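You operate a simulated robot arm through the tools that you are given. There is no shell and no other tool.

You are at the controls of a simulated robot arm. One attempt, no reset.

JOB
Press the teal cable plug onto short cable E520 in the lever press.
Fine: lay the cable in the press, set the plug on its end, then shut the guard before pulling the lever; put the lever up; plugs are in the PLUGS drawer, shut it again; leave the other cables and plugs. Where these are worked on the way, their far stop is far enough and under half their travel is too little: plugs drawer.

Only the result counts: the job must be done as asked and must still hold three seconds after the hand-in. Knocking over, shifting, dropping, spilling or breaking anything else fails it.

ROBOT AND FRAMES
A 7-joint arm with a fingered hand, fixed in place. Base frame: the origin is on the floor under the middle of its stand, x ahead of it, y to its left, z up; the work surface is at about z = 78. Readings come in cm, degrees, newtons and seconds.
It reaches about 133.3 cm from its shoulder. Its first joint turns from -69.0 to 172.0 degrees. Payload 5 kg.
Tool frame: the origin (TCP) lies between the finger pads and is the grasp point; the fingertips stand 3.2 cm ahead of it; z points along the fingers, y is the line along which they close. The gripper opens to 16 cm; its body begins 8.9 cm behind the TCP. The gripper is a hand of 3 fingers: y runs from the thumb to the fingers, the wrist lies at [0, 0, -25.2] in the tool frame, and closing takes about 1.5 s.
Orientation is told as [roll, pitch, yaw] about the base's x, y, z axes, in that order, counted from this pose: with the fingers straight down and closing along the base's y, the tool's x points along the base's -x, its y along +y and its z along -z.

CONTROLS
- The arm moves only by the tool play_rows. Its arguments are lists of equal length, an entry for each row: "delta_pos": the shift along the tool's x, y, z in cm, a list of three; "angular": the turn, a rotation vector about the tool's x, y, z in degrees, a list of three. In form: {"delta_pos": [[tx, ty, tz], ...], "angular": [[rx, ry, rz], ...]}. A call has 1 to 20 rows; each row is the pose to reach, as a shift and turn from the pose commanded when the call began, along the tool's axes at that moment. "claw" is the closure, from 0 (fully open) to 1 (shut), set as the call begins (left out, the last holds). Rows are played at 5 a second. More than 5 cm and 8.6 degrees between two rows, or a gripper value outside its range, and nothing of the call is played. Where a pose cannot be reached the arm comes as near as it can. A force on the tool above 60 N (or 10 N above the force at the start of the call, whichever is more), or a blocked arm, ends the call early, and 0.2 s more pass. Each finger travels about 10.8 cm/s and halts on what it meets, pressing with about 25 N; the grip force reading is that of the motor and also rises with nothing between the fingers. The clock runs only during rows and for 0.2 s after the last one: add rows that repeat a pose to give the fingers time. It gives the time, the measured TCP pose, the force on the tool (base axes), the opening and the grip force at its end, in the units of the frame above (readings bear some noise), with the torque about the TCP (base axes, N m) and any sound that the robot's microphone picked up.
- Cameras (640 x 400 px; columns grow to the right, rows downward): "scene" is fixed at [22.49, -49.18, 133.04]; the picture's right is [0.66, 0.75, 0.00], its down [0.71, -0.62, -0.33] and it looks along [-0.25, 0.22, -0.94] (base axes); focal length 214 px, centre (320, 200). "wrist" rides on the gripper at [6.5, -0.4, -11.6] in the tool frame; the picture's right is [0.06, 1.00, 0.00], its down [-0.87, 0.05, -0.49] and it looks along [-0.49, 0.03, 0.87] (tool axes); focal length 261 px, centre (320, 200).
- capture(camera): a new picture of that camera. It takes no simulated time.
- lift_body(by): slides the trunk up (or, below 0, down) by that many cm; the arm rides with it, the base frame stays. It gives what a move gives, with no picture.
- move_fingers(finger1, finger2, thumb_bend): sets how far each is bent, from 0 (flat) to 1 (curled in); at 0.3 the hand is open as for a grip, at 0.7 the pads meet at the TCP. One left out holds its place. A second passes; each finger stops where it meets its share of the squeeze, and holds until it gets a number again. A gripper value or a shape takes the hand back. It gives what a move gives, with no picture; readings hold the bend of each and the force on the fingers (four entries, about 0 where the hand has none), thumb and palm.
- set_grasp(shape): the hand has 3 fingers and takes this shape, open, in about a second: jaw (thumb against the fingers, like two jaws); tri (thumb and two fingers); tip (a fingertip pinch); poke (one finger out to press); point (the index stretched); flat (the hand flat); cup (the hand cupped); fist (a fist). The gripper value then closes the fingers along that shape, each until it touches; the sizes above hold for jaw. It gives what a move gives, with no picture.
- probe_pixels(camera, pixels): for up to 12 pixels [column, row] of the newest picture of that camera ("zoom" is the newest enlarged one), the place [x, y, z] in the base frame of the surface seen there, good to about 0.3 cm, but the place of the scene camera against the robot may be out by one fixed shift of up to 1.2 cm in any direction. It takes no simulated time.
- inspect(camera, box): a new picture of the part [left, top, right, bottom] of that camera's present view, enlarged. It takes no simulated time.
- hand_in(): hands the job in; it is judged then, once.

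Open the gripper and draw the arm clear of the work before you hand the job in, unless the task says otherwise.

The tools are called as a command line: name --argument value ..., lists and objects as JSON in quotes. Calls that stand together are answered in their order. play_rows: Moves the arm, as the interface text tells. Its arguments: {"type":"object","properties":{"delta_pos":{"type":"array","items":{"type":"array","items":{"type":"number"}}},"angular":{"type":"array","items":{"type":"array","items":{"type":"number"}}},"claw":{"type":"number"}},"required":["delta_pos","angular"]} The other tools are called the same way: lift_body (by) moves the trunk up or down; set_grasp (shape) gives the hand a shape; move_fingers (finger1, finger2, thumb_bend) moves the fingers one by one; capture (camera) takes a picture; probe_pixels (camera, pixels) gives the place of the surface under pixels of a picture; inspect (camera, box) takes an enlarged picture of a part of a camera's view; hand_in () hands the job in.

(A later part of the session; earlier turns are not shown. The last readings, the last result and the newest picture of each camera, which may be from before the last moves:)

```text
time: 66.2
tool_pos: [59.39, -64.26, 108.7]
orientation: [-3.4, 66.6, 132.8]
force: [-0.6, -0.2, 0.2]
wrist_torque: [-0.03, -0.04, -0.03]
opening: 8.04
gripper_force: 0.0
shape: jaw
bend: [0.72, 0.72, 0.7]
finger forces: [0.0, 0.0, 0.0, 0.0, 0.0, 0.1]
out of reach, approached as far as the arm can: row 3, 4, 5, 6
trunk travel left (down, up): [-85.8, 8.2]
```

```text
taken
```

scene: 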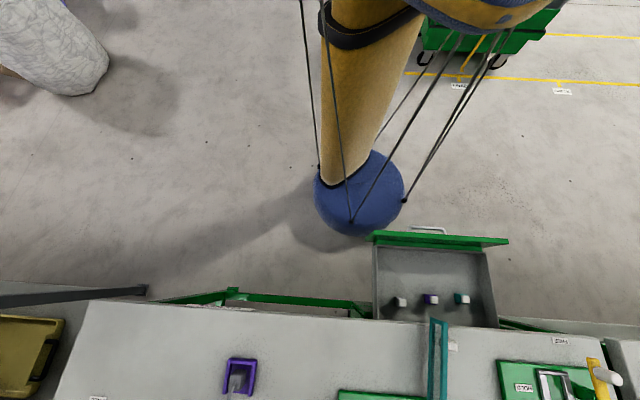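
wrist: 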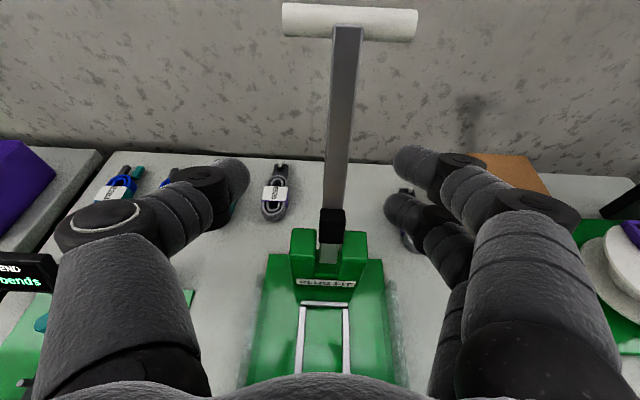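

A good front view of the press: lever, black block at (332,225), cheeks, nest below. Zooming in.

inspect --camera "wrist" --box '[240, 190, 410, 370]'

inspect --camera "wrist" --box '[280, 190, 380, 300]'

probe_pixels --camera "wrist" --pixels '[[333, 215], [333, 235], [330, 255], [300, 245], [352, 250], [326, 283], [325, 302], [325, 330], [340, 120], [343, 40], [286, 20], [413, 25]]'

```text
2.22 times, centred on (325, 280) of wrist
```

zoom: 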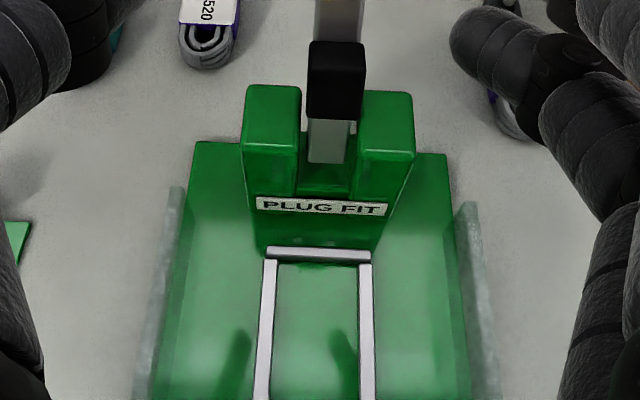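

```text
3.64 times, centred on (330, 245) of wrist
```

zoom: 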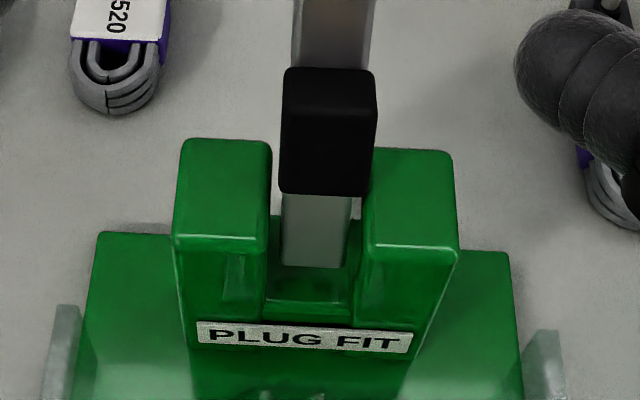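

```text
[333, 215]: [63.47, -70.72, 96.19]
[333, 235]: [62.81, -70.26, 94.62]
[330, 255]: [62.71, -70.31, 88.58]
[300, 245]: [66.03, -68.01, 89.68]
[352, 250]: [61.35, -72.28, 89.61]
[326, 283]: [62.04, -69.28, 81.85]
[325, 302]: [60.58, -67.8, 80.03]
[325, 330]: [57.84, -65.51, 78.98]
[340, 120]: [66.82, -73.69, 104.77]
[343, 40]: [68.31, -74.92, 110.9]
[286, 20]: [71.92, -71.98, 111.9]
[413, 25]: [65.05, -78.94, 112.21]
```

The press has two towers with the lever between; the black pad is on the lever front. The cable end (peg) should go toward the head, block against the back bar, as the cables already lie. I'll go back to the straight-down view above the nest to measure it accurately.

play_rows --delta_pos '[[-2, 0.3, -2], [-4, 0.6, -4], [-6, 1, -6], [-8, 1.3, -8], [-8.8, 1.6, -8.6]]' --angular '[[0, -7, 0], [0, -14, 0], [0, -21, 0], [0, -28, 0], [0, -34.6, 0]]'

capture --camera "wrist"

inspect --camera "wrist" --box '[230, 60, 430, 230]'

```text
time: 67.4
tool_pos: [50.26, -57.9, 104.06]
orientation: [-1.7, 31.9, 135.0]
force: [0.4, 0.0, 0.4]
wrist_torque: [0.01, 0.0, 0.06]
opening: 7.99
gripper_force: 0.1
shape: jaw
bend: [0.72, 0.72, 0.7]
finger forces: [0.1, 0.0, 0.0, 0.1, 0.0, 0.1]
trunk travel left (down, up): [-85.8, 8.2]
```

```text
taken
```

wrist: 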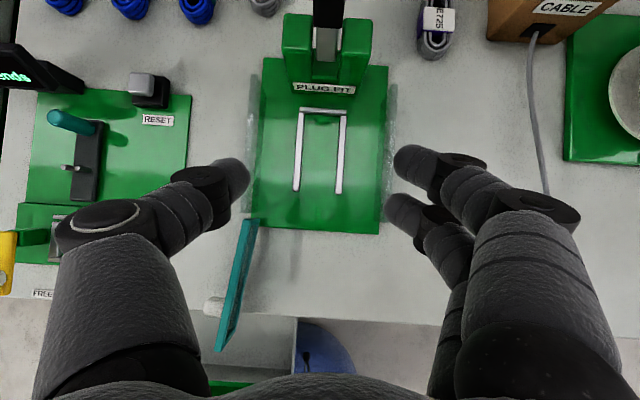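

```text
2.35 times, centred on (330, 145) of wrist
```

zoom: 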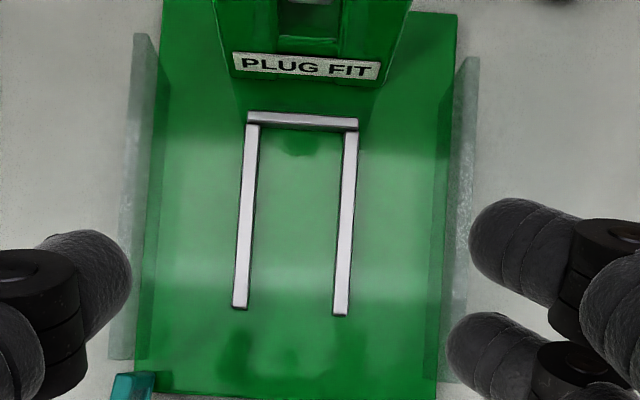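

I'll probe the rails and bar in this straight-down view for the exact nest centre line.

probe_pixels --camera "wrist" --pixels '[[301, 122], [299, 150], [297, 183], [342, 124], [341, 150], [339, 185], [323, 111], [308, 110], [338, 113], [320, 150], [300, 115], [322, 100]]'

probe_pixels --camera "wrist" --pixels '[[297, 188], [297, 191], [339, 190], [339, 193], [251, 100], [252, 150], [392, 100], [388, 150], [247, 240], [222, 340], [215, 305], [264, 5]]'

```text
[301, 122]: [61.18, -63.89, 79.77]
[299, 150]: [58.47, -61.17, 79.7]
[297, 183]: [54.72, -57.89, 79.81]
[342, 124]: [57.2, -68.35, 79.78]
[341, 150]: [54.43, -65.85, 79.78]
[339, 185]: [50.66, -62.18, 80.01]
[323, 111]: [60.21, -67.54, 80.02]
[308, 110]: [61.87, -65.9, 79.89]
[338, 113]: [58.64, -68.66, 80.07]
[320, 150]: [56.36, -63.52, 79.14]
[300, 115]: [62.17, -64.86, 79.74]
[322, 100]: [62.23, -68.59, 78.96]
```

```text
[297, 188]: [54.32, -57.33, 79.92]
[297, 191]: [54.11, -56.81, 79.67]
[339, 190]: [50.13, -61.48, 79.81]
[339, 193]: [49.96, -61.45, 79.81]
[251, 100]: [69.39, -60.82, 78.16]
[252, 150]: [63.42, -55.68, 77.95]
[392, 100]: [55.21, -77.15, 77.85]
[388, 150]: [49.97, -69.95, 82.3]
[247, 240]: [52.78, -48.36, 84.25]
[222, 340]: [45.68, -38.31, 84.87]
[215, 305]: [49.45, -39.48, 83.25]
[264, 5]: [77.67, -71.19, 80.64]
```

Nest centre line is u≈−5.0, bar inner face v≈89.9, plate z≈79.1. Now I'll go to E520: first shift sideways clear of the lever, then forward to the waypoint.

play_rows --delta_pos '[[0, -4.6, 0], [0, -9.2, 0], [0, -13.4, 0], [4, -13.4, 3.7], [8, -13.4, 7.4], [12, -13.4, 11.1], [16.1, -13.4, 14.8]]' --angular '[[0, 0, 0], [0, 0, 0], [0, 0, 0], [0, 0, 0], [0, 0, 0], [0, 0, 0], [0, 0, 0]]'

capture --camera "wrist"

```text
refused: row 4 steps farther than a row can; nothing moved
```

```text
taken
```

wrist: 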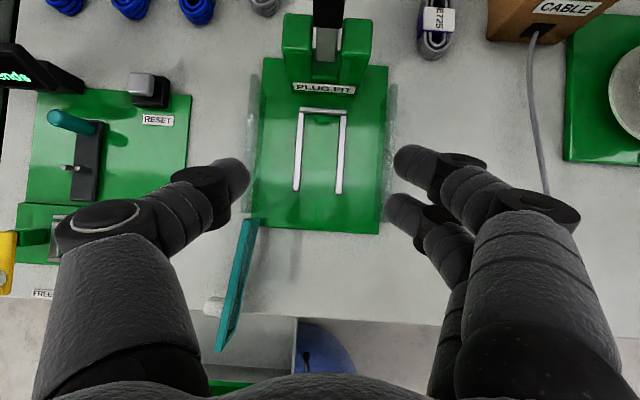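

The row step was slightly too large; I'll use smaller steps.

play_rows --delta_pos '[[0, -4.6, 0], [0, -9.2, 0], [0, -13.4, 0], [3.2, -13.4, 3], [6.4, -13.4, 5.9], [9.7, -13.4, 8.9], [12.9, -13.4, 11.8], [16.1, -13.4, 14.8]]' --angular '[[0, 0, 0], [0, 0, 0], [0, 0, 0], [0, 0, 0], [0, 0, 0], [0, 0, 0], [0, 0, 0], [0, 0, 0]]'

capture --camera "wrist"

```text
time: 69.2
tool_pos: [75.43, -63.14, 100.29]
orientation: [-1.4, 31.8, 135.0]
force: [0.8, -0.2, -0.1]
wrist_torque: [-0.01, 0.02, -0.03]
opening: 8.01
gripper_force: 0.0
shape: jaw
bend: [0.72, 0.72, 0.7]
finger forces: [0.0, 0.0, 0.0, 0.1, 0.1, 0.1]
trunk travel left (down, up): [-85.8, 8.2]
```

```text
taken
```

wrist: 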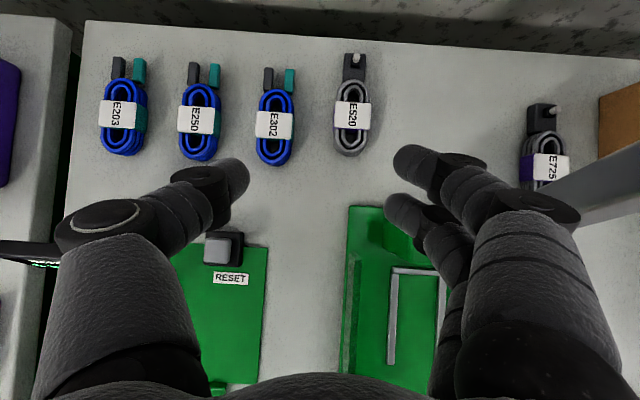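

E520 is centred ahead. I'll narrow the opening a bit and go to a point 5 cm short of the grasp along the finger direction.

play_rows --delta_pos '[[0.1, 0.9, 4.2], [0.3, 1.8, 8.4], [0.4, 2.7, 12.6], [0.6, 3.6, 16.8], [0.6, 3.6, 16.8]]' --angular '[[0, 0, 0], [0, 0, 0], [0, 0, 0], [0, 0, 0], [0, 0, 0]]' --claw 0.55

capture --camera "wrist"

```text
time: 70.4
tool_pos: [77.79, -71.14, 91.74]
orientation: [-1.6, 31.9, 135.2]
force: [0.9, 0.4, -0.1]
wrist_torque: [-0.02, 0.05, -0.03]
opening: 7.23
gripper_force: 0.1
shape: jaw
bend: [0.73, 0.73, 0.7]
finger forces: [0.0, 0.0, 0.1, 0.0, 0.0, 0.1]
out of reach, approached as far as the arm can: row 3, 4, 5
trunk travel left (down, up): [-85.8, 8.2]
```

```text
taken
```

wrist: 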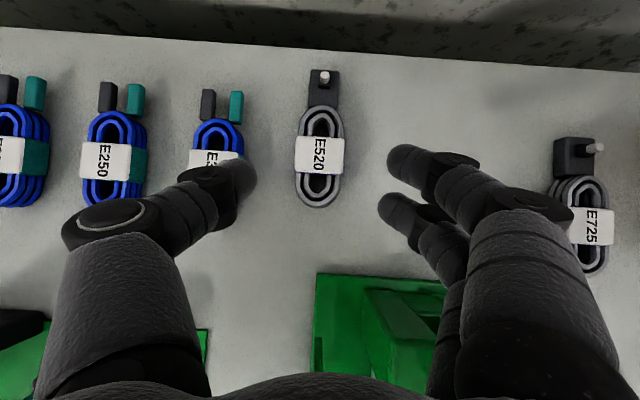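

The arm is limited at this trunk height; lowering the trunk itself brings the hand down. I'll lower 5 cm and check.

lift_body --by -4.5

play_rows --delta_pos '[[0.9, -0.2, 0.5], [1.8, -0.4, 1.1]]' --angular '[[0, 0, 0], [0, 0, 0]]'

capture --camera "wrist"

```text
time: 71.3
tool_pos: [77.66, -71.16, 87.3]
orientation: [-1.7, 32.0, 135.0]
force: [0.6, 0.9, 0.5]
wrist_torque: [0.0, -0.02, -0.01]
opening: 7.25
gripper_force: 0.1
shape: jaw
bend: [0.73, 0.73, 0.7]
finger forces: [0.0, 0.0, 0.0, 0.1, 0.0, 0.0]
trunk travel left (down, up): [-81.3, 12.7]
```

```text
time: 71.9
tool_pos: [79.18, -72.09, 88.2]
orientation: [-1.6, 32.0, 135.0]
force: [0.4, 0.5, 0.9]
wrist_torque: [-0.01, -0.02, 0.0]
opening: 7.22
gripper_force: 0.1
shape: jaw
bend: [0.73, 0.73, 0.7]
finger forces: [0.0, 0.0, 0.0, 0.0, 0.1, 0.1]
out of reach, approached as far as the arm can: row 2
trunk travel left (down, up): [-81.3, 12.7]
```

```text
taken
```

wrist: 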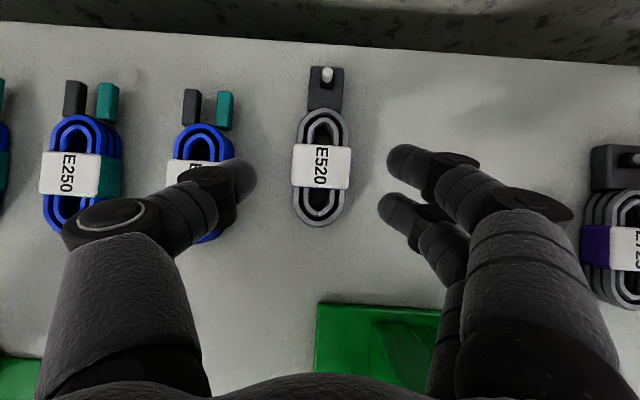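

I'm at the edge of the reach. I'll retreat, and lower the trunk 20 cm (shoulder nearer to the hand's height) to gain forward reach.

play_rows --delta_pos '[[0, -0.5, -4], [0, -2, -8], [0, -4.5, -12], [0, -7, -15], [2.1, -7, -18.4], [4.2, -7, -21.8], [6.3, -7, -25.2]]' --angular '[[0, 0, 0], [0, 0, 0], [0, 0, 0], [0, 0, 0], [0, 0, 0], [0, 0, 0], [0, 0, 0]]'

lift_body --by -20

capture --camera "wrist"

```text
time: 73.5
tool_pos: [77.65, -61.62, 112.85]
orientation: [-1.6, 32.1, 135.1]
force: [-0.2, 0.5, -0.2]
wrist_torque: [0.03, -0.01, -0.02]
opening: 7.23
gripper_force: 0.0
shape: jaw
bend: [0.73, 0.73, 0.7]
finger forces: [0.0, 0.0, 0.1, 0.2, 0.1, 0.0]
trunk travel left (down, up): [-81.3, 12.7]
```

```text
time: 75.7
tool_pos: [77.78, -61.66, 92.77]
orientation: [-1.6, 32.1, 135.0]
force: [-0.2, -0.3, 0.3]
wrist_torque: [-0.01, 0.01, -0.01]
opening: 7.24
gripper_force: 0.1
shape: jaw
bend: [0.73, 0.73, 0.7]
finger forces: [0.0, 0.0, 0.1, 0.0, 0.0, 0.0]
trunk travel left (down, up): [-61.3, 32.7]
```

```text
taken
```

wrist: 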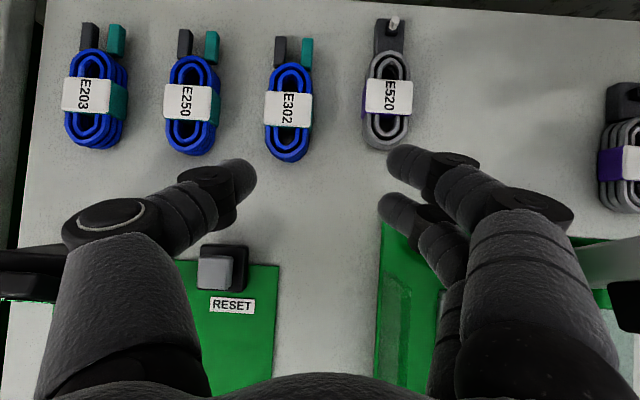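

Now move to the pre-grasp point again (u=5.1, v=107.4, z=86.3).

play_rows --delta_pos '[[1.3, 2.1, 3.4], [2.7, 4.2, 6.8], [4, 6.3, 10.2], [4, 6.3, 10.2]]' --angular '[[0, 0, 0], [0, 0, 0], [0, 0, 0], [0, 0, 0]]'

capture --camera "wrist"

```text
time: 76.7
tool_pos: [79.84, -72.08, 86.02]
orientation: [-1.5, 32.1, 135.1]
force: [0.4, 0.0, 0.5]
wrist_torque: [-0.03, -0.01, -0.05]
opening: 7.24
gripper_force: 0.0
shape: jaw
bend: [0.73, 0.73, 0.7]
finger forces: [0.0, 0.1, 0.1, 0.0, 0.0, 0.1]
trunk travel left (down, up): [-61.3, 32.7]
```

```text
taken
```

wrist: 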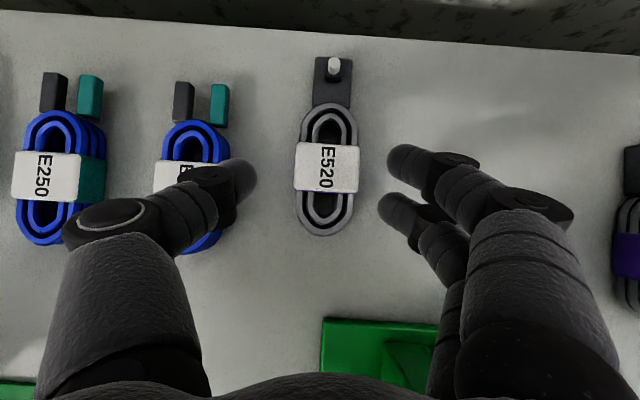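

The hand is well aligned (E520 centred between fingertips). I'll advance 4.6 cm along the fingers to straddle the coil.

play_rows --delta_pos '[[0, 0.2, 1.5], [0, 0.3, 3], [0, 0.3, 4], [0, 0.3, 4.6]]' --angular '[[0, 0, 0], [0, 0, 0], [0, 0, 0], [0, 0, 0]]'

capture --camera "wrist"

```text
time: 77.7
tool_pos: [81.33, -74.05, 82.2]
orientation: [-1.6, 32.0, 135.1]
force: [-0.2, 0.2, 0.5]
wrist_torque: [-0.03, 0.01, -0.01]
opening: 7.2
gripper_force: 0.1
shape: jaw
bend: [0.73, 0.73, 0.7]
finger forces: [0.0, 0.3, 0.0, 0.0, 0.0, 0.0]
trunk travel left (down, up): [-61.3, 32.7]
```

```text
taken
```

wrist: 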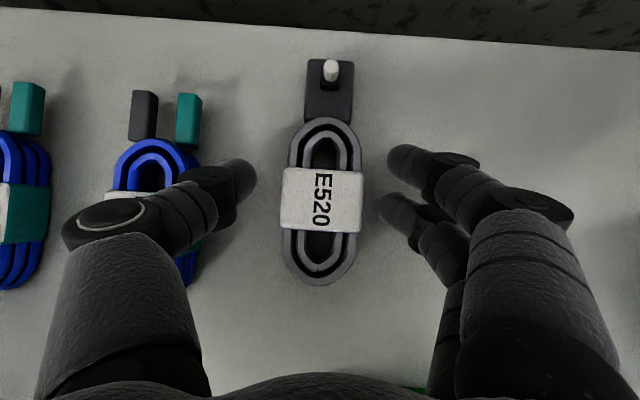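

The label is centred on the TCP. Closing the fingers on the coil.

play_rows --delta_pos '[[0, 0, 0], [0, 0, 0], [0, 0, 0], [0, 0, 0], [0, 0, 0], [0, 0, 0]]' --angular '[[0, 0, 0], [0, 0, 0], [0, 0, 0], [0, 0, 0], [0, 0, 0], [0, 0, 0]]' --claw 1.0

capture --camera "wrist"

```text
time: 79.1
tool_pos: [81.3, -74.16, 82.07]
orientation: [-1.6, 32.0, 135.0]
force: [-0.3, -0.1, -0.5]
wrist_torque: [-0.05, 0.02, -0.01]
opening: 4.0
gripper_force: 25.0
shape: jaw
bend: [0.73, 0.73, 0.7]
finger forces: [9.5, 11.3, 0.1, 0.0, 22.5, 0.0]
trunk travel left (down, up): [-61.3, 32.7]
```

```text
taken
```

wrist: 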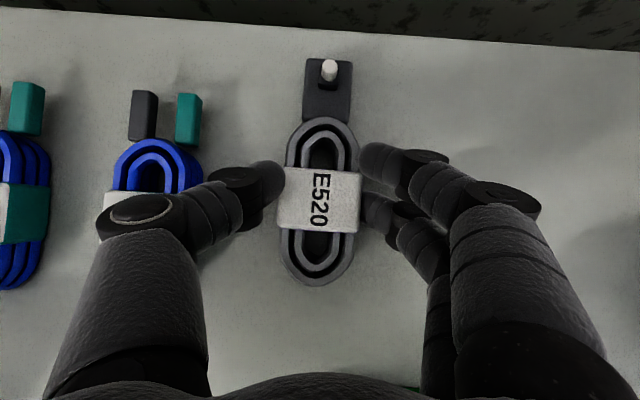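

Firm grip (opening 4.0, 9.5/11.3/22.5 N). Lifting 3 cm straight up.

play_rows --delta_pos '[[0.5, 0, -0.85], [1.06, 0, -1.7], [1.6, 0, -2.54]]' --angular '[[0, 0, 0], [0, 0, 0], [0, 0, 0]]'

capture --camera "wrist"

```text
time: 79.9
tool_pos: [81.3, -74.25, 85.22]
orientation: [-1.6, 32.0, 135.1]
force: [-0.2, 0.3, -0.9]
wrist_torque: [-0.01, 0.0, 0.0]
opening: 3.81
gripper_force: 25.2
shape: jaw
bend: [0.74, 0.73, 0.7]
finger forces: [15.7, 13.2, 0.0, 0.0, 21.4, 0.1]
trunk travel left (down, up): [-61.3, 32.7]
```

```text
taken
```

wrist: 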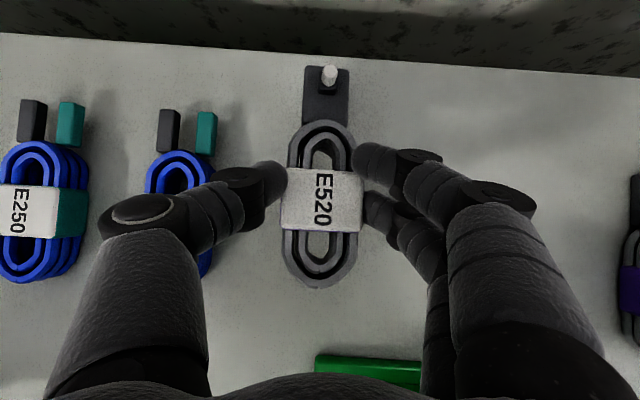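

E520 is lifted. Now carrying it back along the hand axis, away from the T-bar and up.

play_rows --delta_pos '[[-1.2, -0.8, -3], [-2.3, -1.6, -6.1], [-3.5, -2.3, -9.1], [-4.6, -3.1, -12.2], [-5.8, -3.9, -15.2]]' --angular '[[0, 0, 0], [0, 0, 0], [0, 0, 0], [0, 0, 0], [0, 0, 0]]'

capture --camera "wrist"

```text
time: 81.1
tool_pos: [74.64, -62.47, 95.17]
orientation: [-1.6, 32.1, 135.0]
force: [-0.5, -0.2, 0.3]
wrist_torque: [0.0, 0.02, 0.03]
opening: 3.8
gripper_force: 24.5
shape: jaw
bend: [0.74, 0.73, 0.7]
finger forces: [13.6, 13.0, 0.0, 0.0, 21.4, 0.0]
trunk travel left (down, up): [-61.3, 32.7]
```

```text
taken
```

wrist: 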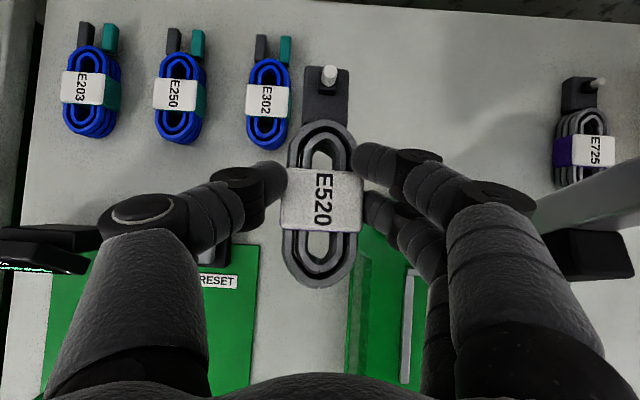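

The cable is held securely. I'll probe its pose in the hand to know its tilt and far edge.

probe_pixels --camera "wrist" --pixels '[[313, 73], [340, 73], [313, 110], [343, 110], [329, 73], [322, 185], [322, 215], [290, 200], [355, 200], [320, 280], [305, 275], [340, 130]]'

```text
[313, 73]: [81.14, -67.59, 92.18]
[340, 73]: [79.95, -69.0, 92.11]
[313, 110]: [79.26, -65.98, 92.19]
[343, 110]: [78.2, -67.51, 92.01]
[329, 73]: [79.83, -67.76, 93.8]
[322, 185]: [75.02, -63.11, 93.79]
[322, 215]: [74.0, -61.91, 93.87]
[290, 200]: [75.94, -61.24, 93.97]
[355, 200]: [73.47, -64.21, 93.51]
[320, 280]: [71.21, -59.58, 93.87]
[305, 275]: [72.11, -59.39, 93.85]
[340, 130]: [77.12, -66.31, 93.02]
```

Cable is held nearly level (nose ~4° down, ~2° roll). I'll carry it back to v≈81, then over to the nest line u≈−5 at safe height, correcting the tilt.

play_rows --delta_pos '[[-3.1, 0, -2.5], [-6.1, 0, -5], [-9.2, 0, -7.5], [-12.2, 0, -10], [-12.2, 3.4, -10], [-12.2, 6.8, -10], [-12.2, 10.2, -10], [-12.2, 13.5, -10]]' --angular '[[-0.3, 0.5, -0.2], [-0.5, 1, -0.3], [-0.8, 1.5, -0.5], [-1.1, 2, -0.7], [-1.3, 2.5, -0.8], [-1.6, 3, -1], [-1.8, 3.5, -1.1], [-2.1, 4, -1.3]]'

capture --camera "wrist"

```text
time: 82.9
tool_pos: [53.91, -61.11, 96.8]
orientation: [1.2, 36.0, 136.7]
force: [-0.2, 0.4, 0.0]
wrist_torque: [0.06, -0.01, 0.04]
opening: 3.82
gripper_force: 24.9
shape: jaw
bend: [0.74, 0.73, 0.7]
finger forces: [11.7, 13.1, 0.1, 0.0, 21.4, 0.0]
trunk travel left (down, up): [-61.3, 32.7]
```

```text
taken
```

wrist: 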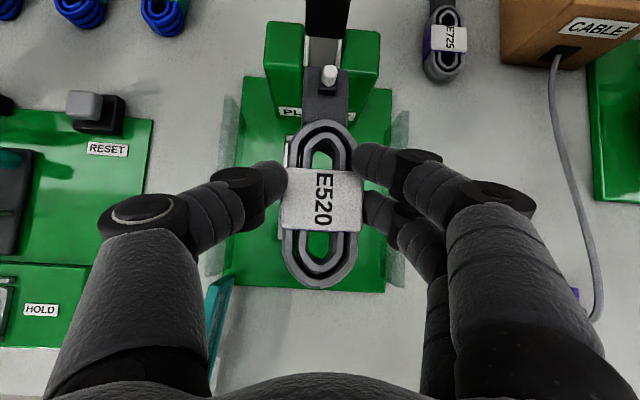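

I'll probe the cable again to verify its alignment with the nest axis.

probe_pixels --camera "wrist" --pixels '[[307, 75], [347, 75], [306, 112], [349, 112], [329, 72], [283, 205], [361, 205], [320, 283], [300, 270], [345, 270], [322, 175], [322, 225]]'

inspect --camera "wrist" --box '[230, 50, 420, 300]'

```text
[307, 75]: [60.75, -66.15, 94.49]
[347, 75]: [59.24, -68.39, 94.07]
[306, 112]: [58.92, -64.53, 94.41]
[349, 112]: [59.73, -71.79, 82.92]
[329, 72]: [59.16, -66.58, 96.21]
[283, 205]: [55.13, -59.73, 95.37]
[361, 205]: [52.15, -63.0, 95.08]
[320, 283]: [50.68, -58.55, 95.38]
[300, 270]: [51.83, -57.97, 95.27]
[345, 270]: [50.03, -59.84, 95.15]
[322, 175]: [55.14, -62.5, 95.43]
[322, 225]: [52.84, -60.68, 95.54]
```

```text
1.60 times, centred on (325, 175) of wrist
```

zoom: 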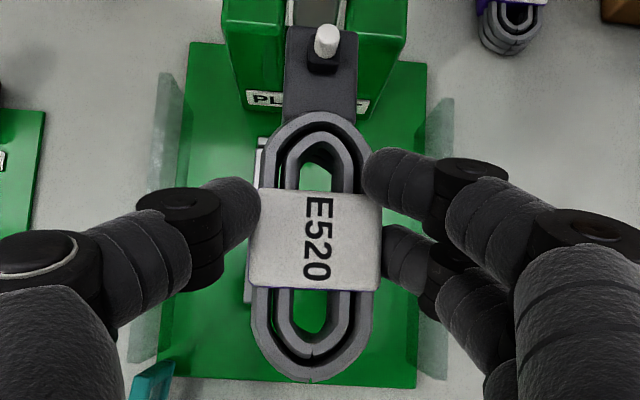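

Cable axis is off by about 2.2° yaw and 0.45 cm in u; I'll correct that while descending to just above the rails.

play_rows --delta_pos '[[-1.6, -0.2, 2], [-3.3, -0.3, 4], [-4.9, -0.4, 6], [-6.54, -0.48, 7.98], [-6.54, -0.48, 7.98]]' --angular '[[-0.8, 0, 0.1], [-1.7, 0, 0.2], [-2.5, 0, 0.2], [-3.3, 0, 0.3], [-3.3, 0, 0.3]]'

capture --camera "wrist"

inspect --camera "wrist" --box '[230, 50, 420, 300]'

probe_pixels --camera "wrist" --pixels '[[307, 75], [347, 75], [308, 70], [345, 70], [329, 72], [283, 205], [361, 205], [320, 283], [300, 270], [345, 270], [322, 175], [322, 225]]'

```text
time: 84.1
tool_pos: [53.58, -60.62, 86.32]
orientation: [4.5, 36.0, 136.2]
force: [-0.7, 0.9, -0.2]
wrist_torque: [0.01, -0.01, -0.02]
opening: 3.81
gripper_force: 24.6
shape: jaw
bend: [0.74, 0.73, 0.7]
finger forces: [11.5, 13.0, 0.1, 0.0, 21.4, 0.0]
trunk travel left (down, up): [-61.3, 32.7]
```

```text
taken
```

wrist: 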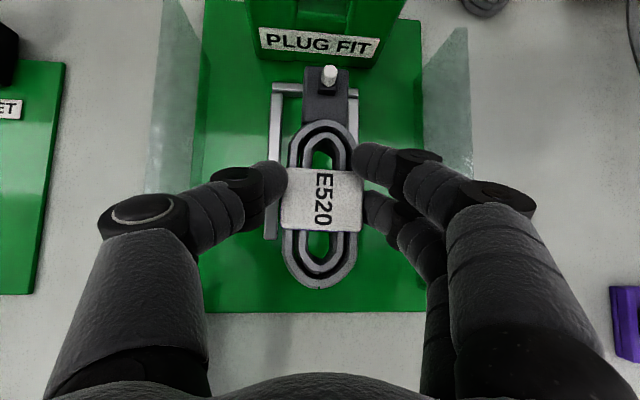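

```text
1.60 times, centred on (325, 175) of wrist
```

zoom: 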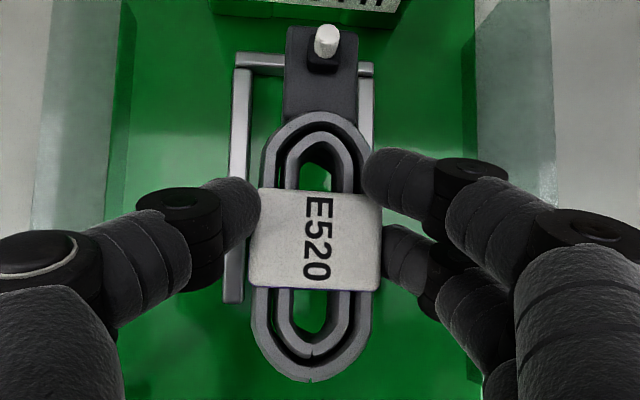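

```text
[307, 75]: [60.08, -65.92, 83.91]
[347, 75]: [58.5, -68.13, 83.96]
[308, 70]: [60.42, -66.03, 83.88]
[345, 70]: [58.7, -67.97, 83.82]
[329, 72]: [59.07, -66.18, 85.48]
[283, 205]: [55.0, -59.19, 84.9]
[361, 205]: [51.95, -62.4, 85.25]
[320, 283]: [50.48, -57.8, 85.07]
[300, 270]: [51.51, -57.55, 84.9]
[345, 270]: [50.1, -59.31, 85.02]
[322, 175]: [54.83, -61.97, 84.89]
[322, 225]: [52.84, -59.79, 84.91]
```

The cable sits right above the nest, aligned within ~1°, block edge just short of the back bar. Lowering 2.7 cm with a 0.25 cm sideways trim.

play_rows --delta_pos '[[-0.5, -0.2, 0.7], [-1, -0.25, 1.4], [-1.4, -0.25, 1.9], [-1.59, -0.25, 2.18]]' --angular '[[0, 0, 0], [0, 0, 0], [0, 0, 0], [0, 0, 0]]'

capture --camera "wrist"

inspect --camera "wrist" --box '[230, 50, 420, 300]'

```text
time: 85.1
tool_pos: [53.8, -60.62, 83.75]
orientation: [4.5, 36.0, 136.2]
force: [0.5, 0.4, -1.3]
wrist_torque: [0.0, 0.02, 0.0]
opening: 3.79
gripper_force: 25.1
shape: jaw
bend: [0.74, 0.73, 0.7]
finger forces: [11.4, 13.2, 0.0, 0.1, 21.4, 0.0]
trunk travel left (down, up): [-61.3, 32.7]
```

```text
taken
```

wrist: 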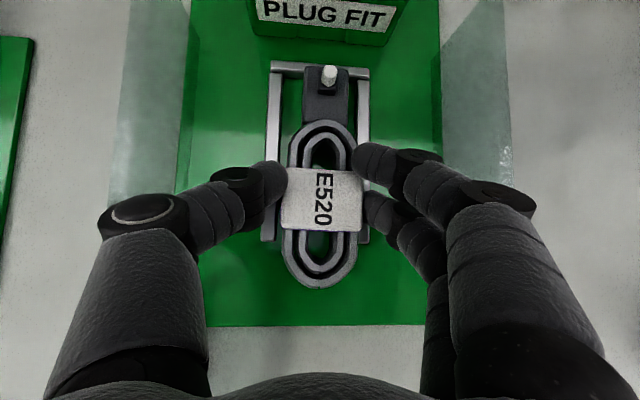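

```text
1.60 times, centred on (325, 175) of wrist
```

zoom: 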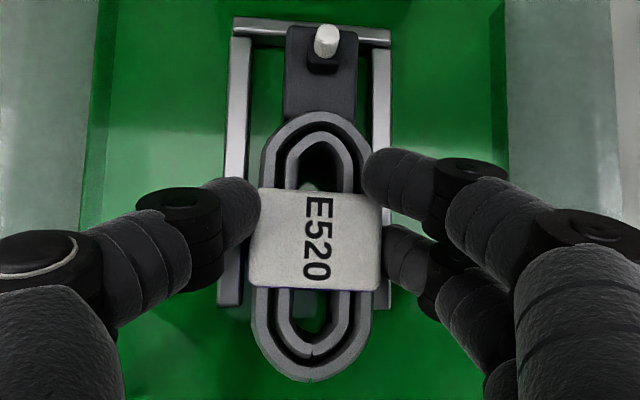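

Nearly seated; I'll trim 0.12 cm sideways and lower the last 0.4 cm gently.

play_rows --delta_pos '[[0, -0.12, 0], [-0.12, -0.12, 0.16], [-0.24, -0.12, 0.33]]' --angular '[[0, 0, 0], [0, 0, 0], [0, 0, 0]]'

```text
time: 85.9
tool_pos: [53.86, -60.6, 83.55]
orientation: [4.5, 36.1, 136.2]
force: [-0.1, -1.0, 13.8]
wrist_torque: [-0.4, 0.34, 0.04]
opening: 3.86
gripper_force: 25.1
shape: jaw
bend: [0.74, 0.73, 0.71]
finger forces: [12.8, 26.7, 0.0, 0.0, 21.3, 0.1]
trunk travel left (down, up): [-61.3, 32.7]
```

A finger rests on the rail (13.8 N at u≈−8.6), so the cable is about 0.3 cm above the plate. I'll open the fingers to let it settle.

play_rows --delta_pos '[[0, 0, -0.1], [0, 0, -0.1], [0, 0, -0.1], [0, 0, -0.1]]' --angular '[[0, 0, 0], [0, 0, 0], [0, 0, 0], [0, 0, 0]]' --claw 0.6

capture --camera "wrist"

inspect --camera "wrist" --box '[230, 50, 420, 300]'

```text
time: 86.9
tool_pos: [53.86, -60.63, 83.52]
orientation: [4.5, 36.1, 136.3]
force: [0.3, 0.2, 0.5]
wrist_torque: [0.02, 0.0, 0.0]
opening: 6.33
gripper_force: 0.1
shape: jaw
bend: [0.73, 0.73, 0.7]
finger forces: [0.1, 0.1, 0.1, 0.1, 0.0, 0.0]
trunk travel left (down, up): [-61.3, 32.7]
```

```text
taken
```

wrist: 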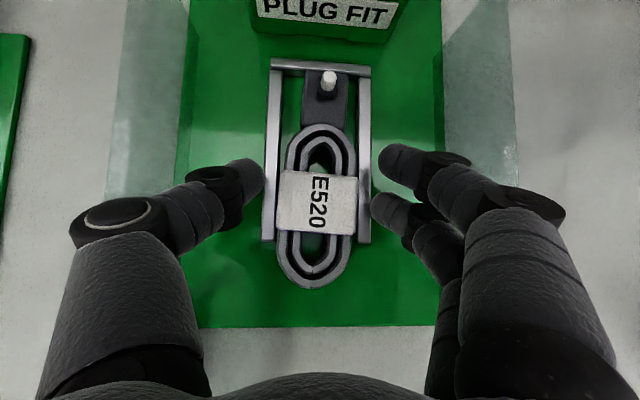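

```text
1.60 times, centred on (325, 175) of wrist
```

zoom: 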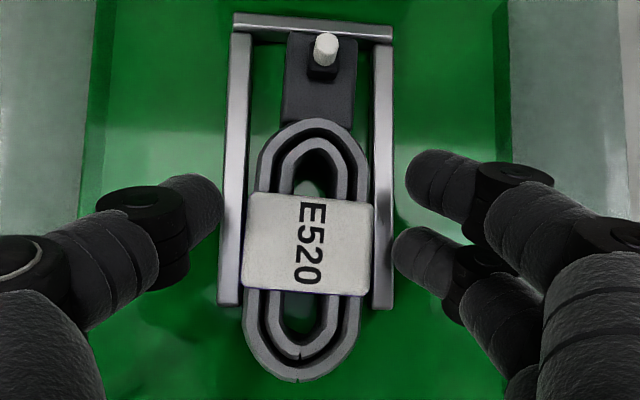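

E520 now lies in the nest between the rails, peg toward the head. I'll retreat along the hand axis and verify.

play_rows --delta_pos '[[0, 0, -2], [0, 0, -5], [0, 0, -9], [0, 0, -13], [0, 0, -17]]' --angular '[[0, 0, 0], [0, 0, 0], [0, 0, 0], [0, 0, 0], [0, 0, 0]]'

capture --camera "wrist"

inspect --camera "wrist" --box '[260, 30, 400, 190]'

```text
time: 88.1
tool_pos: [50.9, -54.82, 95.71]
orientation: [2.8, 34.8, 134.4]
force: [1.1, -1.8, 1.5]
wrist_torque: [0.17, 0.06, 0.08]
opening: 6.4
gripper_force: 0.1
shape: jaw
bend: [0.73, 0.73, 0.7]
finger forces: [0.1, 0.0, 0.1, 0.0, 0.0, 0.0]
out of reach, approached as far as the arm can: row 4, 5
trunk travel left (down, up): [-61.3, 32.7]
```

```text
taken
```

wrist: 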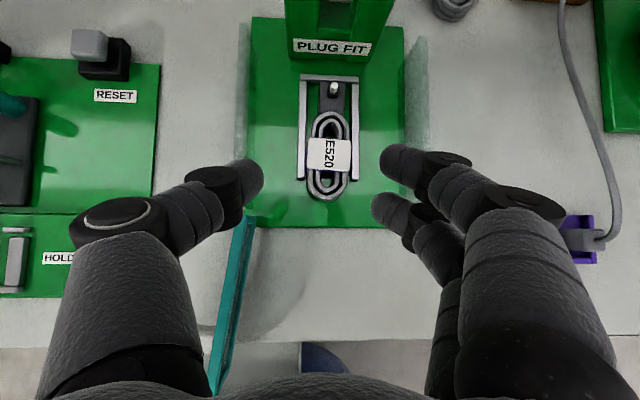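

```text
2.50 times, centred on (330, 110) of wrist
```

zoom: 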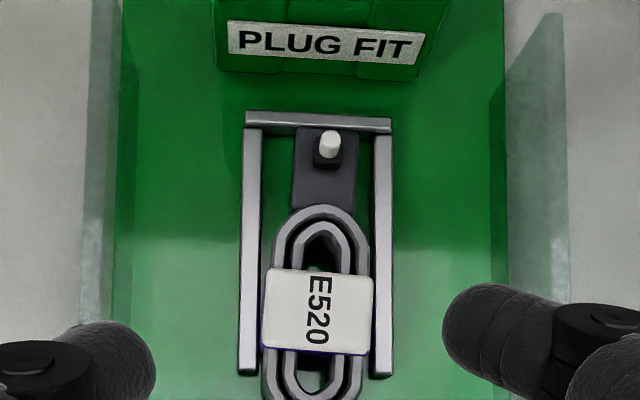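

I'll probe the seated cable: peg top, block, coil ends.

probe_pixels --camera "wrist" --pixels '[[333, 84], [333, 88], [334, 92], [322, 84], [342, 84], [322, 100], [342, 100], [331, 155], [325, 197], [309, 150], [349, 155], [323, 190]]'

inspect --camera "wrist" --box '[300, 70, 370, 120]'

```text
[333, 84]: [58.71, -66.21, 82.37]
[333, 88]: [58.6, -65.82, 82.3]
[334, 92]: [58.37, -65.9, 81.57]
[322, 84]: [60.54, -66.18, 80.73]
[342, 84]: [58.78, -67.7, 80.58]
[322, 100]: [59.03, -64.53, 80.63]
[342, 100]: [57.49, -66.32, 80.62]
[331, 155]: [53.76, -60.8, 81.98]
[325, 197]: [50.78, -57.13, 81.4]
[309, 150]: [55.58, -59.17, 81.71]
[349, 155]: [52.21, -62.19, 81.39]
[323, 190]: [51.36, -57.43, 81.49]
```

```text
8.00 times, centred on (335, 95) of wrist
```

zoom: 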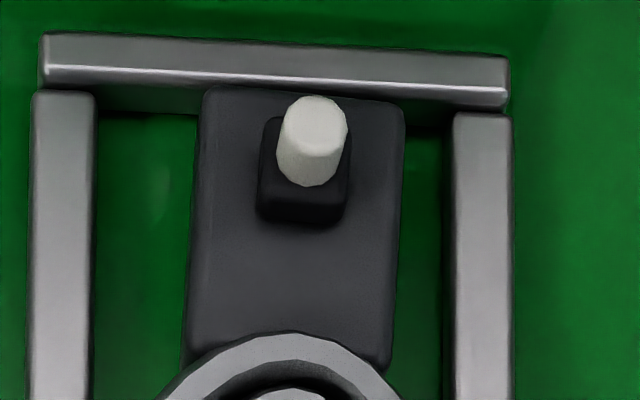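

The cable is seated exactly: block against the back bar, peg top at u≈−5.25, v≈88.2, z≈82.3. Next: the plug. I'll raise the hand to vertical and turn it to yaw −45° (camera toward the robot).

play_rows --delta_pos '[[2.1, 0, -3], [4.1, 0, -5.9], [6.2, 0, -8.9], [8.2, 0, -11.8], [10.3, 0, -14.8]]' --angular '[[0, -7, 0], [0, -14, 0], [0, -21, 0], [0, -28, 0], [0, -34.8, 0]]'

play_rows --delta_pos '[[0, 0, 0], [0, 0, 0], [0, 0, 0], [0, 0, 0], [0, 0, 0], [0, 0, 0], [0, 0, 0], [0, 0, 0], [0, 0, 0], [0, 0, 0], [0, 0, 0], [0, 0, 0]]' --angular '[[0, 0, 7.5], [0, 0, 15], [0, 0, 22.5], [0, 0, 30], [0, 0, 37.5], [0, 0, 45], [0, 0, 52.5], [0, 0, 60], [0, 0, 67.5], [0, 0, 75], [0, 0, 82.5], [0, 0, 90]]'

play_rows --delta_pos '[[0, 0, 0], [0, 0, 0], [0, 0, 0], [0, 0, 0], [0, 0, 0], [0, 0, 0], [0, 0, 0], [0, 0, 0], [0, 0, 0], [0, 0, 0], [0, 0, 0], [0, 0, 0]]' --angular '[[0, 0, 7.5], [0, 0, 15], [0, 0, 22.5], [0, 0, 30], [0, 0, 37.5], [0, 0, 45], [0, 0, 52.5], [0, 0, 60], [0, 0, 67.5], [0, 0, 75], [0, 0, 82.5], [0, 0, 89.5]]'

capture --camera "wrist"

```text
time: 89.3
tool_pos: [52.02, -54.02, 114.7]
orientation: [3.6, 1.2, 133.6]
force: [0.1, -0.4, 0.9]
wrist_torque: [-0.01, -0.03, 0.0]
opening: 6.43
gripper_force: 0.0
shape: jaw
bend: [0.73, 0.73, 0.7]
finger forces: [0.0, 0.1, 0.0, 0.0, 0.0, 0.1]
trunk travel left (down, up): [-61.3, 32.7]
```

```text
time: 91.9
tool_pos: [52.1, -54.04, 114.5]
orientation: [-1.3, 3.6, 43.4]
force: [-0.4, 0.1, 0.6]
wrist_torque: [0.0, -0.01, 0.02]
opening: 6.38
gripper_force: 0.0
shape: jaw
bend: [0.73, 0.73, 0.7]
finger forces: [0.0, 0.1, 0.0, 0.1, 0.0, 0.1]
trunk travel left (down, up): [-61.3, 32.7]
```

```text
time: 94.5
tool_pos: [52.12, -53.94, 114.55]
orientation: [-3.7, -1.4, -46.1]
force: [-0.3, -0.1, 0.2]
wrist_torque: [-0.02, -0.01, 0.0]
opening: 6.39
gripper_force: 0.0
shape: jaw
bend: [0.73, 0.73, 0.7]
finger forces: [0.1, 0.0, 0.0, 0.1, 0.1, 0.0]
trunk travel left (down, up): [-61.3, 32.7]
```

```text
taken
```

wrist: 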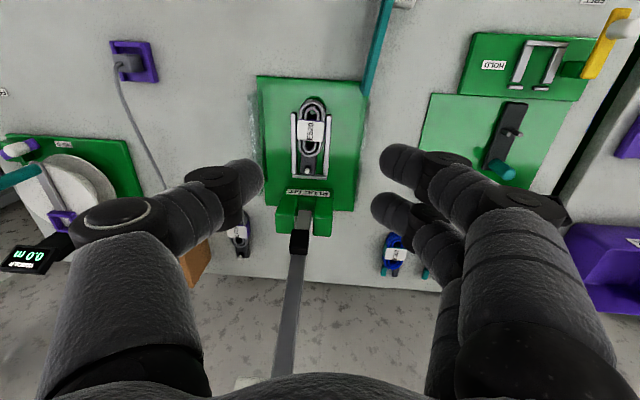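

Turned to yaw −45° with the cable in view, properly seated. Now I'll straighten the small tilt and move above the open drawer.

play_rows --delta_pos '[[2.5, 2.6, 2.4], [5, 5.2, 4.9], [7.5, 7.9, 7.3], [10, 10.5, 9.8], [12.5, 13.1, 12.2], [15, 15.7, 14.7], [17.5, 18.3, 17.1], [20, 21, 19.6], [22.5, 23.6, 22], [25, 26.2, 24.5]]' --angular '[[-0.4, 0.1, -0.1], [-0.7, 0.3, -0.2], [-1.1, 0.4, -0.3], [-1.5, 0.6, -0.4], [-1.9, 0.7, -0.6], [-2.2, 0.8, -0.7], [-2.6, 1, -0.8], [-3, 1.1, -0.9], [-3.3, 1.3, -1], [-3.7, 1.4, -1.1]]'

capture --camera "wrist"

capture --camera "scene"

```text
time: 96.7
tool_pos: [52.96, -19.15, 87.64]
orientation: [0.0, 0.2, -44.8]
force: [0.0, -0.1, 0.0]
wrist_torque: [0.02, 0.02, 0.0]
opening: 6.4
gripper_force: 0.1
shape: jaw
bend: [0.73, 0.73, 0.7]
finger forces: [0.0, 0.0, 0.0, 0.0, 0.0, 0.0]
trunk travel left (down, up): [-61.3, 32.7]
```

```text
taken
```

wrist: 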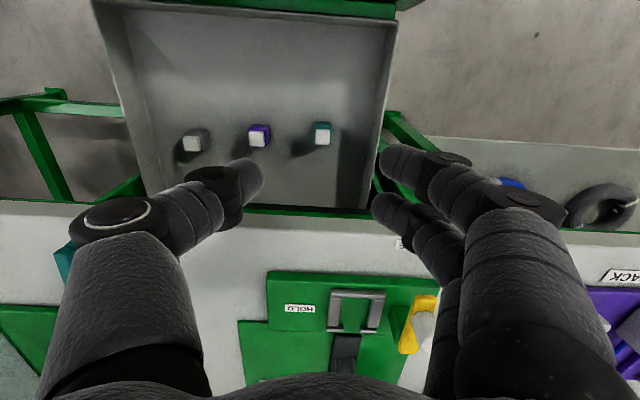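

```text
taken
```

scene: 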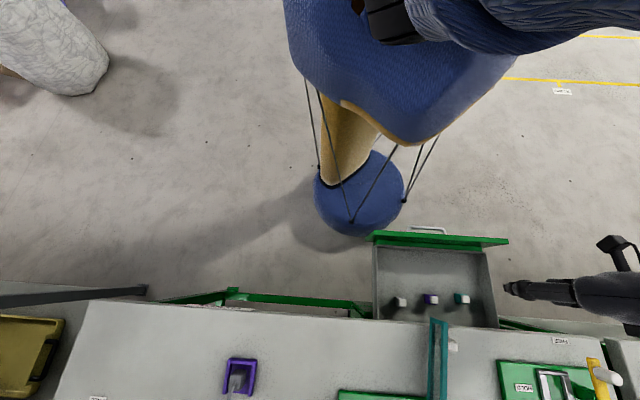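

All three plugs are visible: grey (193,141), purple (258,137), teal (322,133). Probing the teal plug with the wrist camera.

inspect --camera "wrist" --box '[230, 100, 390, 200]'

probe_pixels --camera "wrist" --pixels '[[323, 138], [317, 133], [329, 143], [322, 124], [316, 124], [330, 125], [258, 138], [323, 160], [375, 160], [290, 207], [330, 215], [240, 10]]'

```text
4.00 times, centred on (310, 150) of wrist
```

zoom: 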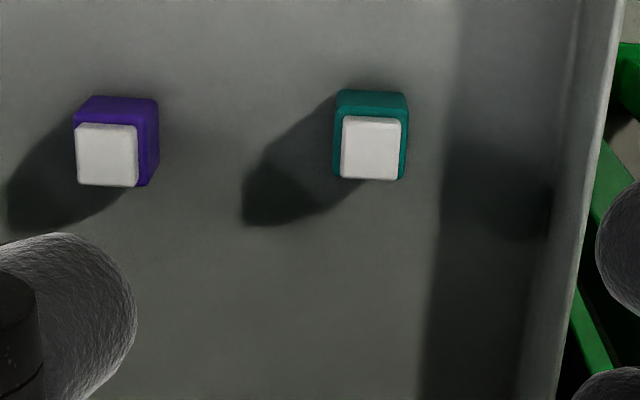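

```text
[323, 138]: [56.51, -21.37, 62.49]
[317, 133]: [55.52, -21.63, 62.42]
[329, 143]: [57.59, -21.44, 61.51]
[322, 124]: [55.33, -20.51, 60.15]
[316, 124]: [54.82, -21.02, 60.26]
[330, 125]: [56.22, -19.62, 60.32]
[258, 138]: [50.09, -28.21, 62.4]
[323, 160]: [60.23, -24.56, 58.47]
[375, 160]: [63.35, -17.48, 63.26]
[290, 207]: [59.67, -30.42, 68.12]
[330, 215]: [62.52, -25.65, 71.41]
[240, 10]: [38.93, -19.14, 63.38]
```

Teal plug: centre u≈24.9, v≈55.0, body z 58.5–61.4, nose top 62.5. I'll add a 15° lean, centre over it, then use the trunk to go down.

play_rows --delta_pos '[[-1.3, 0.3, 0.7], [-2.6, 0.7, 1.4], [-4, 1, 2.1], [-4, 1, 2.1]]' --angular '[[0, -5, 0], [0, -10, 0], [0, -15, 0], [0, -15, 0]]'

lift_body --by -15

capture --camera "wrist"

capture --camera "scene"

```text
time: 97.7
tool_pos: [56.31, -21.49, 85.9]
orientation: [0.1, -14.9, -44.9]
force: [-0.6, 0.5, 0.4]
wrist_torque: [0.0, -0.01, -0.01]
opening: 6.41
gripper_force: 0.0
shape: jaw
bend: [0.73, 0.73, 0.7]
finger forces: [0.1, 0.0, 0.1, 0.1, 0.1, 0.0]
trunk travel left (down, up): [-61.3, 32.7]
```

```text
time: 99.4
tool_pos: [56.33, -21.36, 70.81]
orientation: [0.1, -14.9, -44.9]
force: [-0.5, -0.8, 0.0]
wrist_torque: [-0.02, -0.01, -0.03]
opening: 6.38
gripper_force: 0.1
shape: jaw
bend: [0.73, 0.73, 0.7]
finger forces: [0.0, 0.0, 0.0, 0.1, 0.0, 0.1]
trunk travel left (down, up): [-46.3, 47.7]
```

```text
taken
```

wrist: 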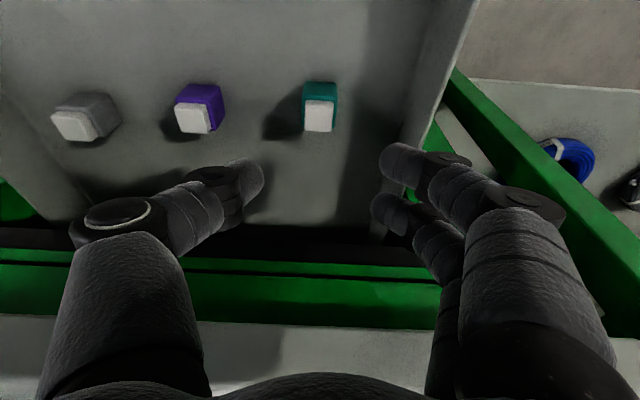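

```text
taken
```

scene: 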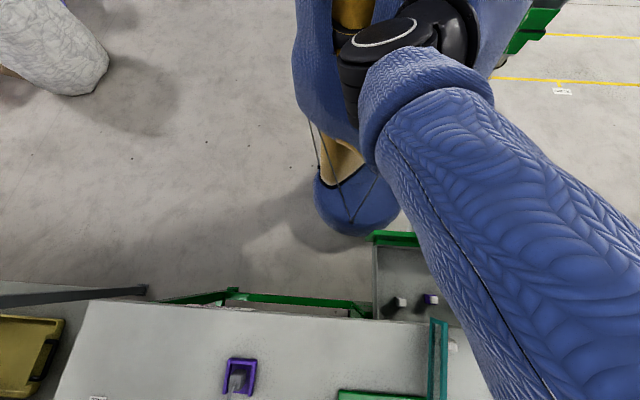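

The upper arm now swings across the scene view; I'll check its height over the bench.

probe_pixels --camera "scene" --pixels '[[430, 120], [500, 200], [560, 280], [600, 340], [630, 390], [480, 340], [520, 390], [630, 250]]'

probe_pixels --camera "wrist" --pixels '[[318, 117], [310, 92], [332, 92], [306, 95], [336, 95], [318, 132], [200, 120], [320, 180], [400, 160], [320, 265], [250, 195], [390, 195]]'

```text
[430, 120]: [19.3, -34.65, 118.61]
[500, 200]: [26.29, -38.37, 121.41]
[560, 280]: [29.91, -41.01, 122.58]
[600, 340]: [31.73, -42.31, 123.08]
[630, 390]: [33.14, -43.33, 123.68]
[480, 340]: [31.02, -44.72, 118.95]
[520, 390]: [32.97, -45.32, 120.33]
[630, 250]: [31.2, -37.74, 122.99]
```

```text
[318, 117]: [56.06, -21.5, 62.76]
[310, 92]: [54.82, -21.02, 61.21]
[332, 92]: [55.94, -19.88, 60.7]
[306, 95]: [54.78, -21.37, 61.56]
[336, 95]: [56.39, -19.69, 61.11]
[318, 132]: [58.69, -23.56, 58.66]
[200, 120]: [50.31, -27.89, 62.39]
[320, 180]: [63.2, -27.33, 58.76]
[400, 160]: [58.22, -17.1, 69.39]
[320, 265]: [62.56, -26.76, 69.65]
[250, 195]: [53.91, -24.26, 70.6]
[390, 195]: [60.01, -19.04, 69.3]
```

Alignment is good. I'll trim −0.8 cm in v (so both fingertips meet the body) and lower the trunk 8.2 cm.

play_rows --delta_pos '[[0.77, 0.15, -0.21], [0.77, 0.15, -0.21]]' --angular '[[0, 0, 0], [0, 0, 0]]'

lift_body --by -7.5

capture --camera "wrist"

```text
time: 100.0
tool_pos: [55.92, -20.68, 70.9]
orientation: [0.2, -14.9, -44.8]
force: [-0.2, -0.4, 1.0]
wrist_torque: [0.02, -0.02, 0.0]
opening: 6.41
gripper_force: 0.0
shape: jaw
bend: [0.73, 0.73, 0.7]
finger forces: [0.0, 0.1, 0.0, 0.0, 0.1, 0.1]
trunk travel left (down, up): [-46.3, 47.7]
```

```text
time: 101.2
tool_pos: [55.89, -20.75, 63.42]
orientation: [0.0, -14.8, -44.7]
force: [-0.5, -0.2, -0.8]
wrist_torque: [0.0, 0.03, 0.01]
opening: 6.41
gripper_force: 0.0
shape: jaw
bend: [0.73, 0.73, 0.7]
finger forces: [0.2, 0.0, 0.0, 0.1, 0.0, 0.0]
trunk travel left (down, up): [-38.8, 55.2]
```

```text
taken
```

wrist: 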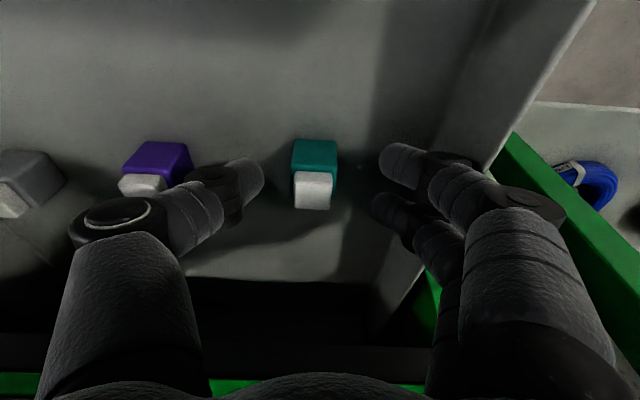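

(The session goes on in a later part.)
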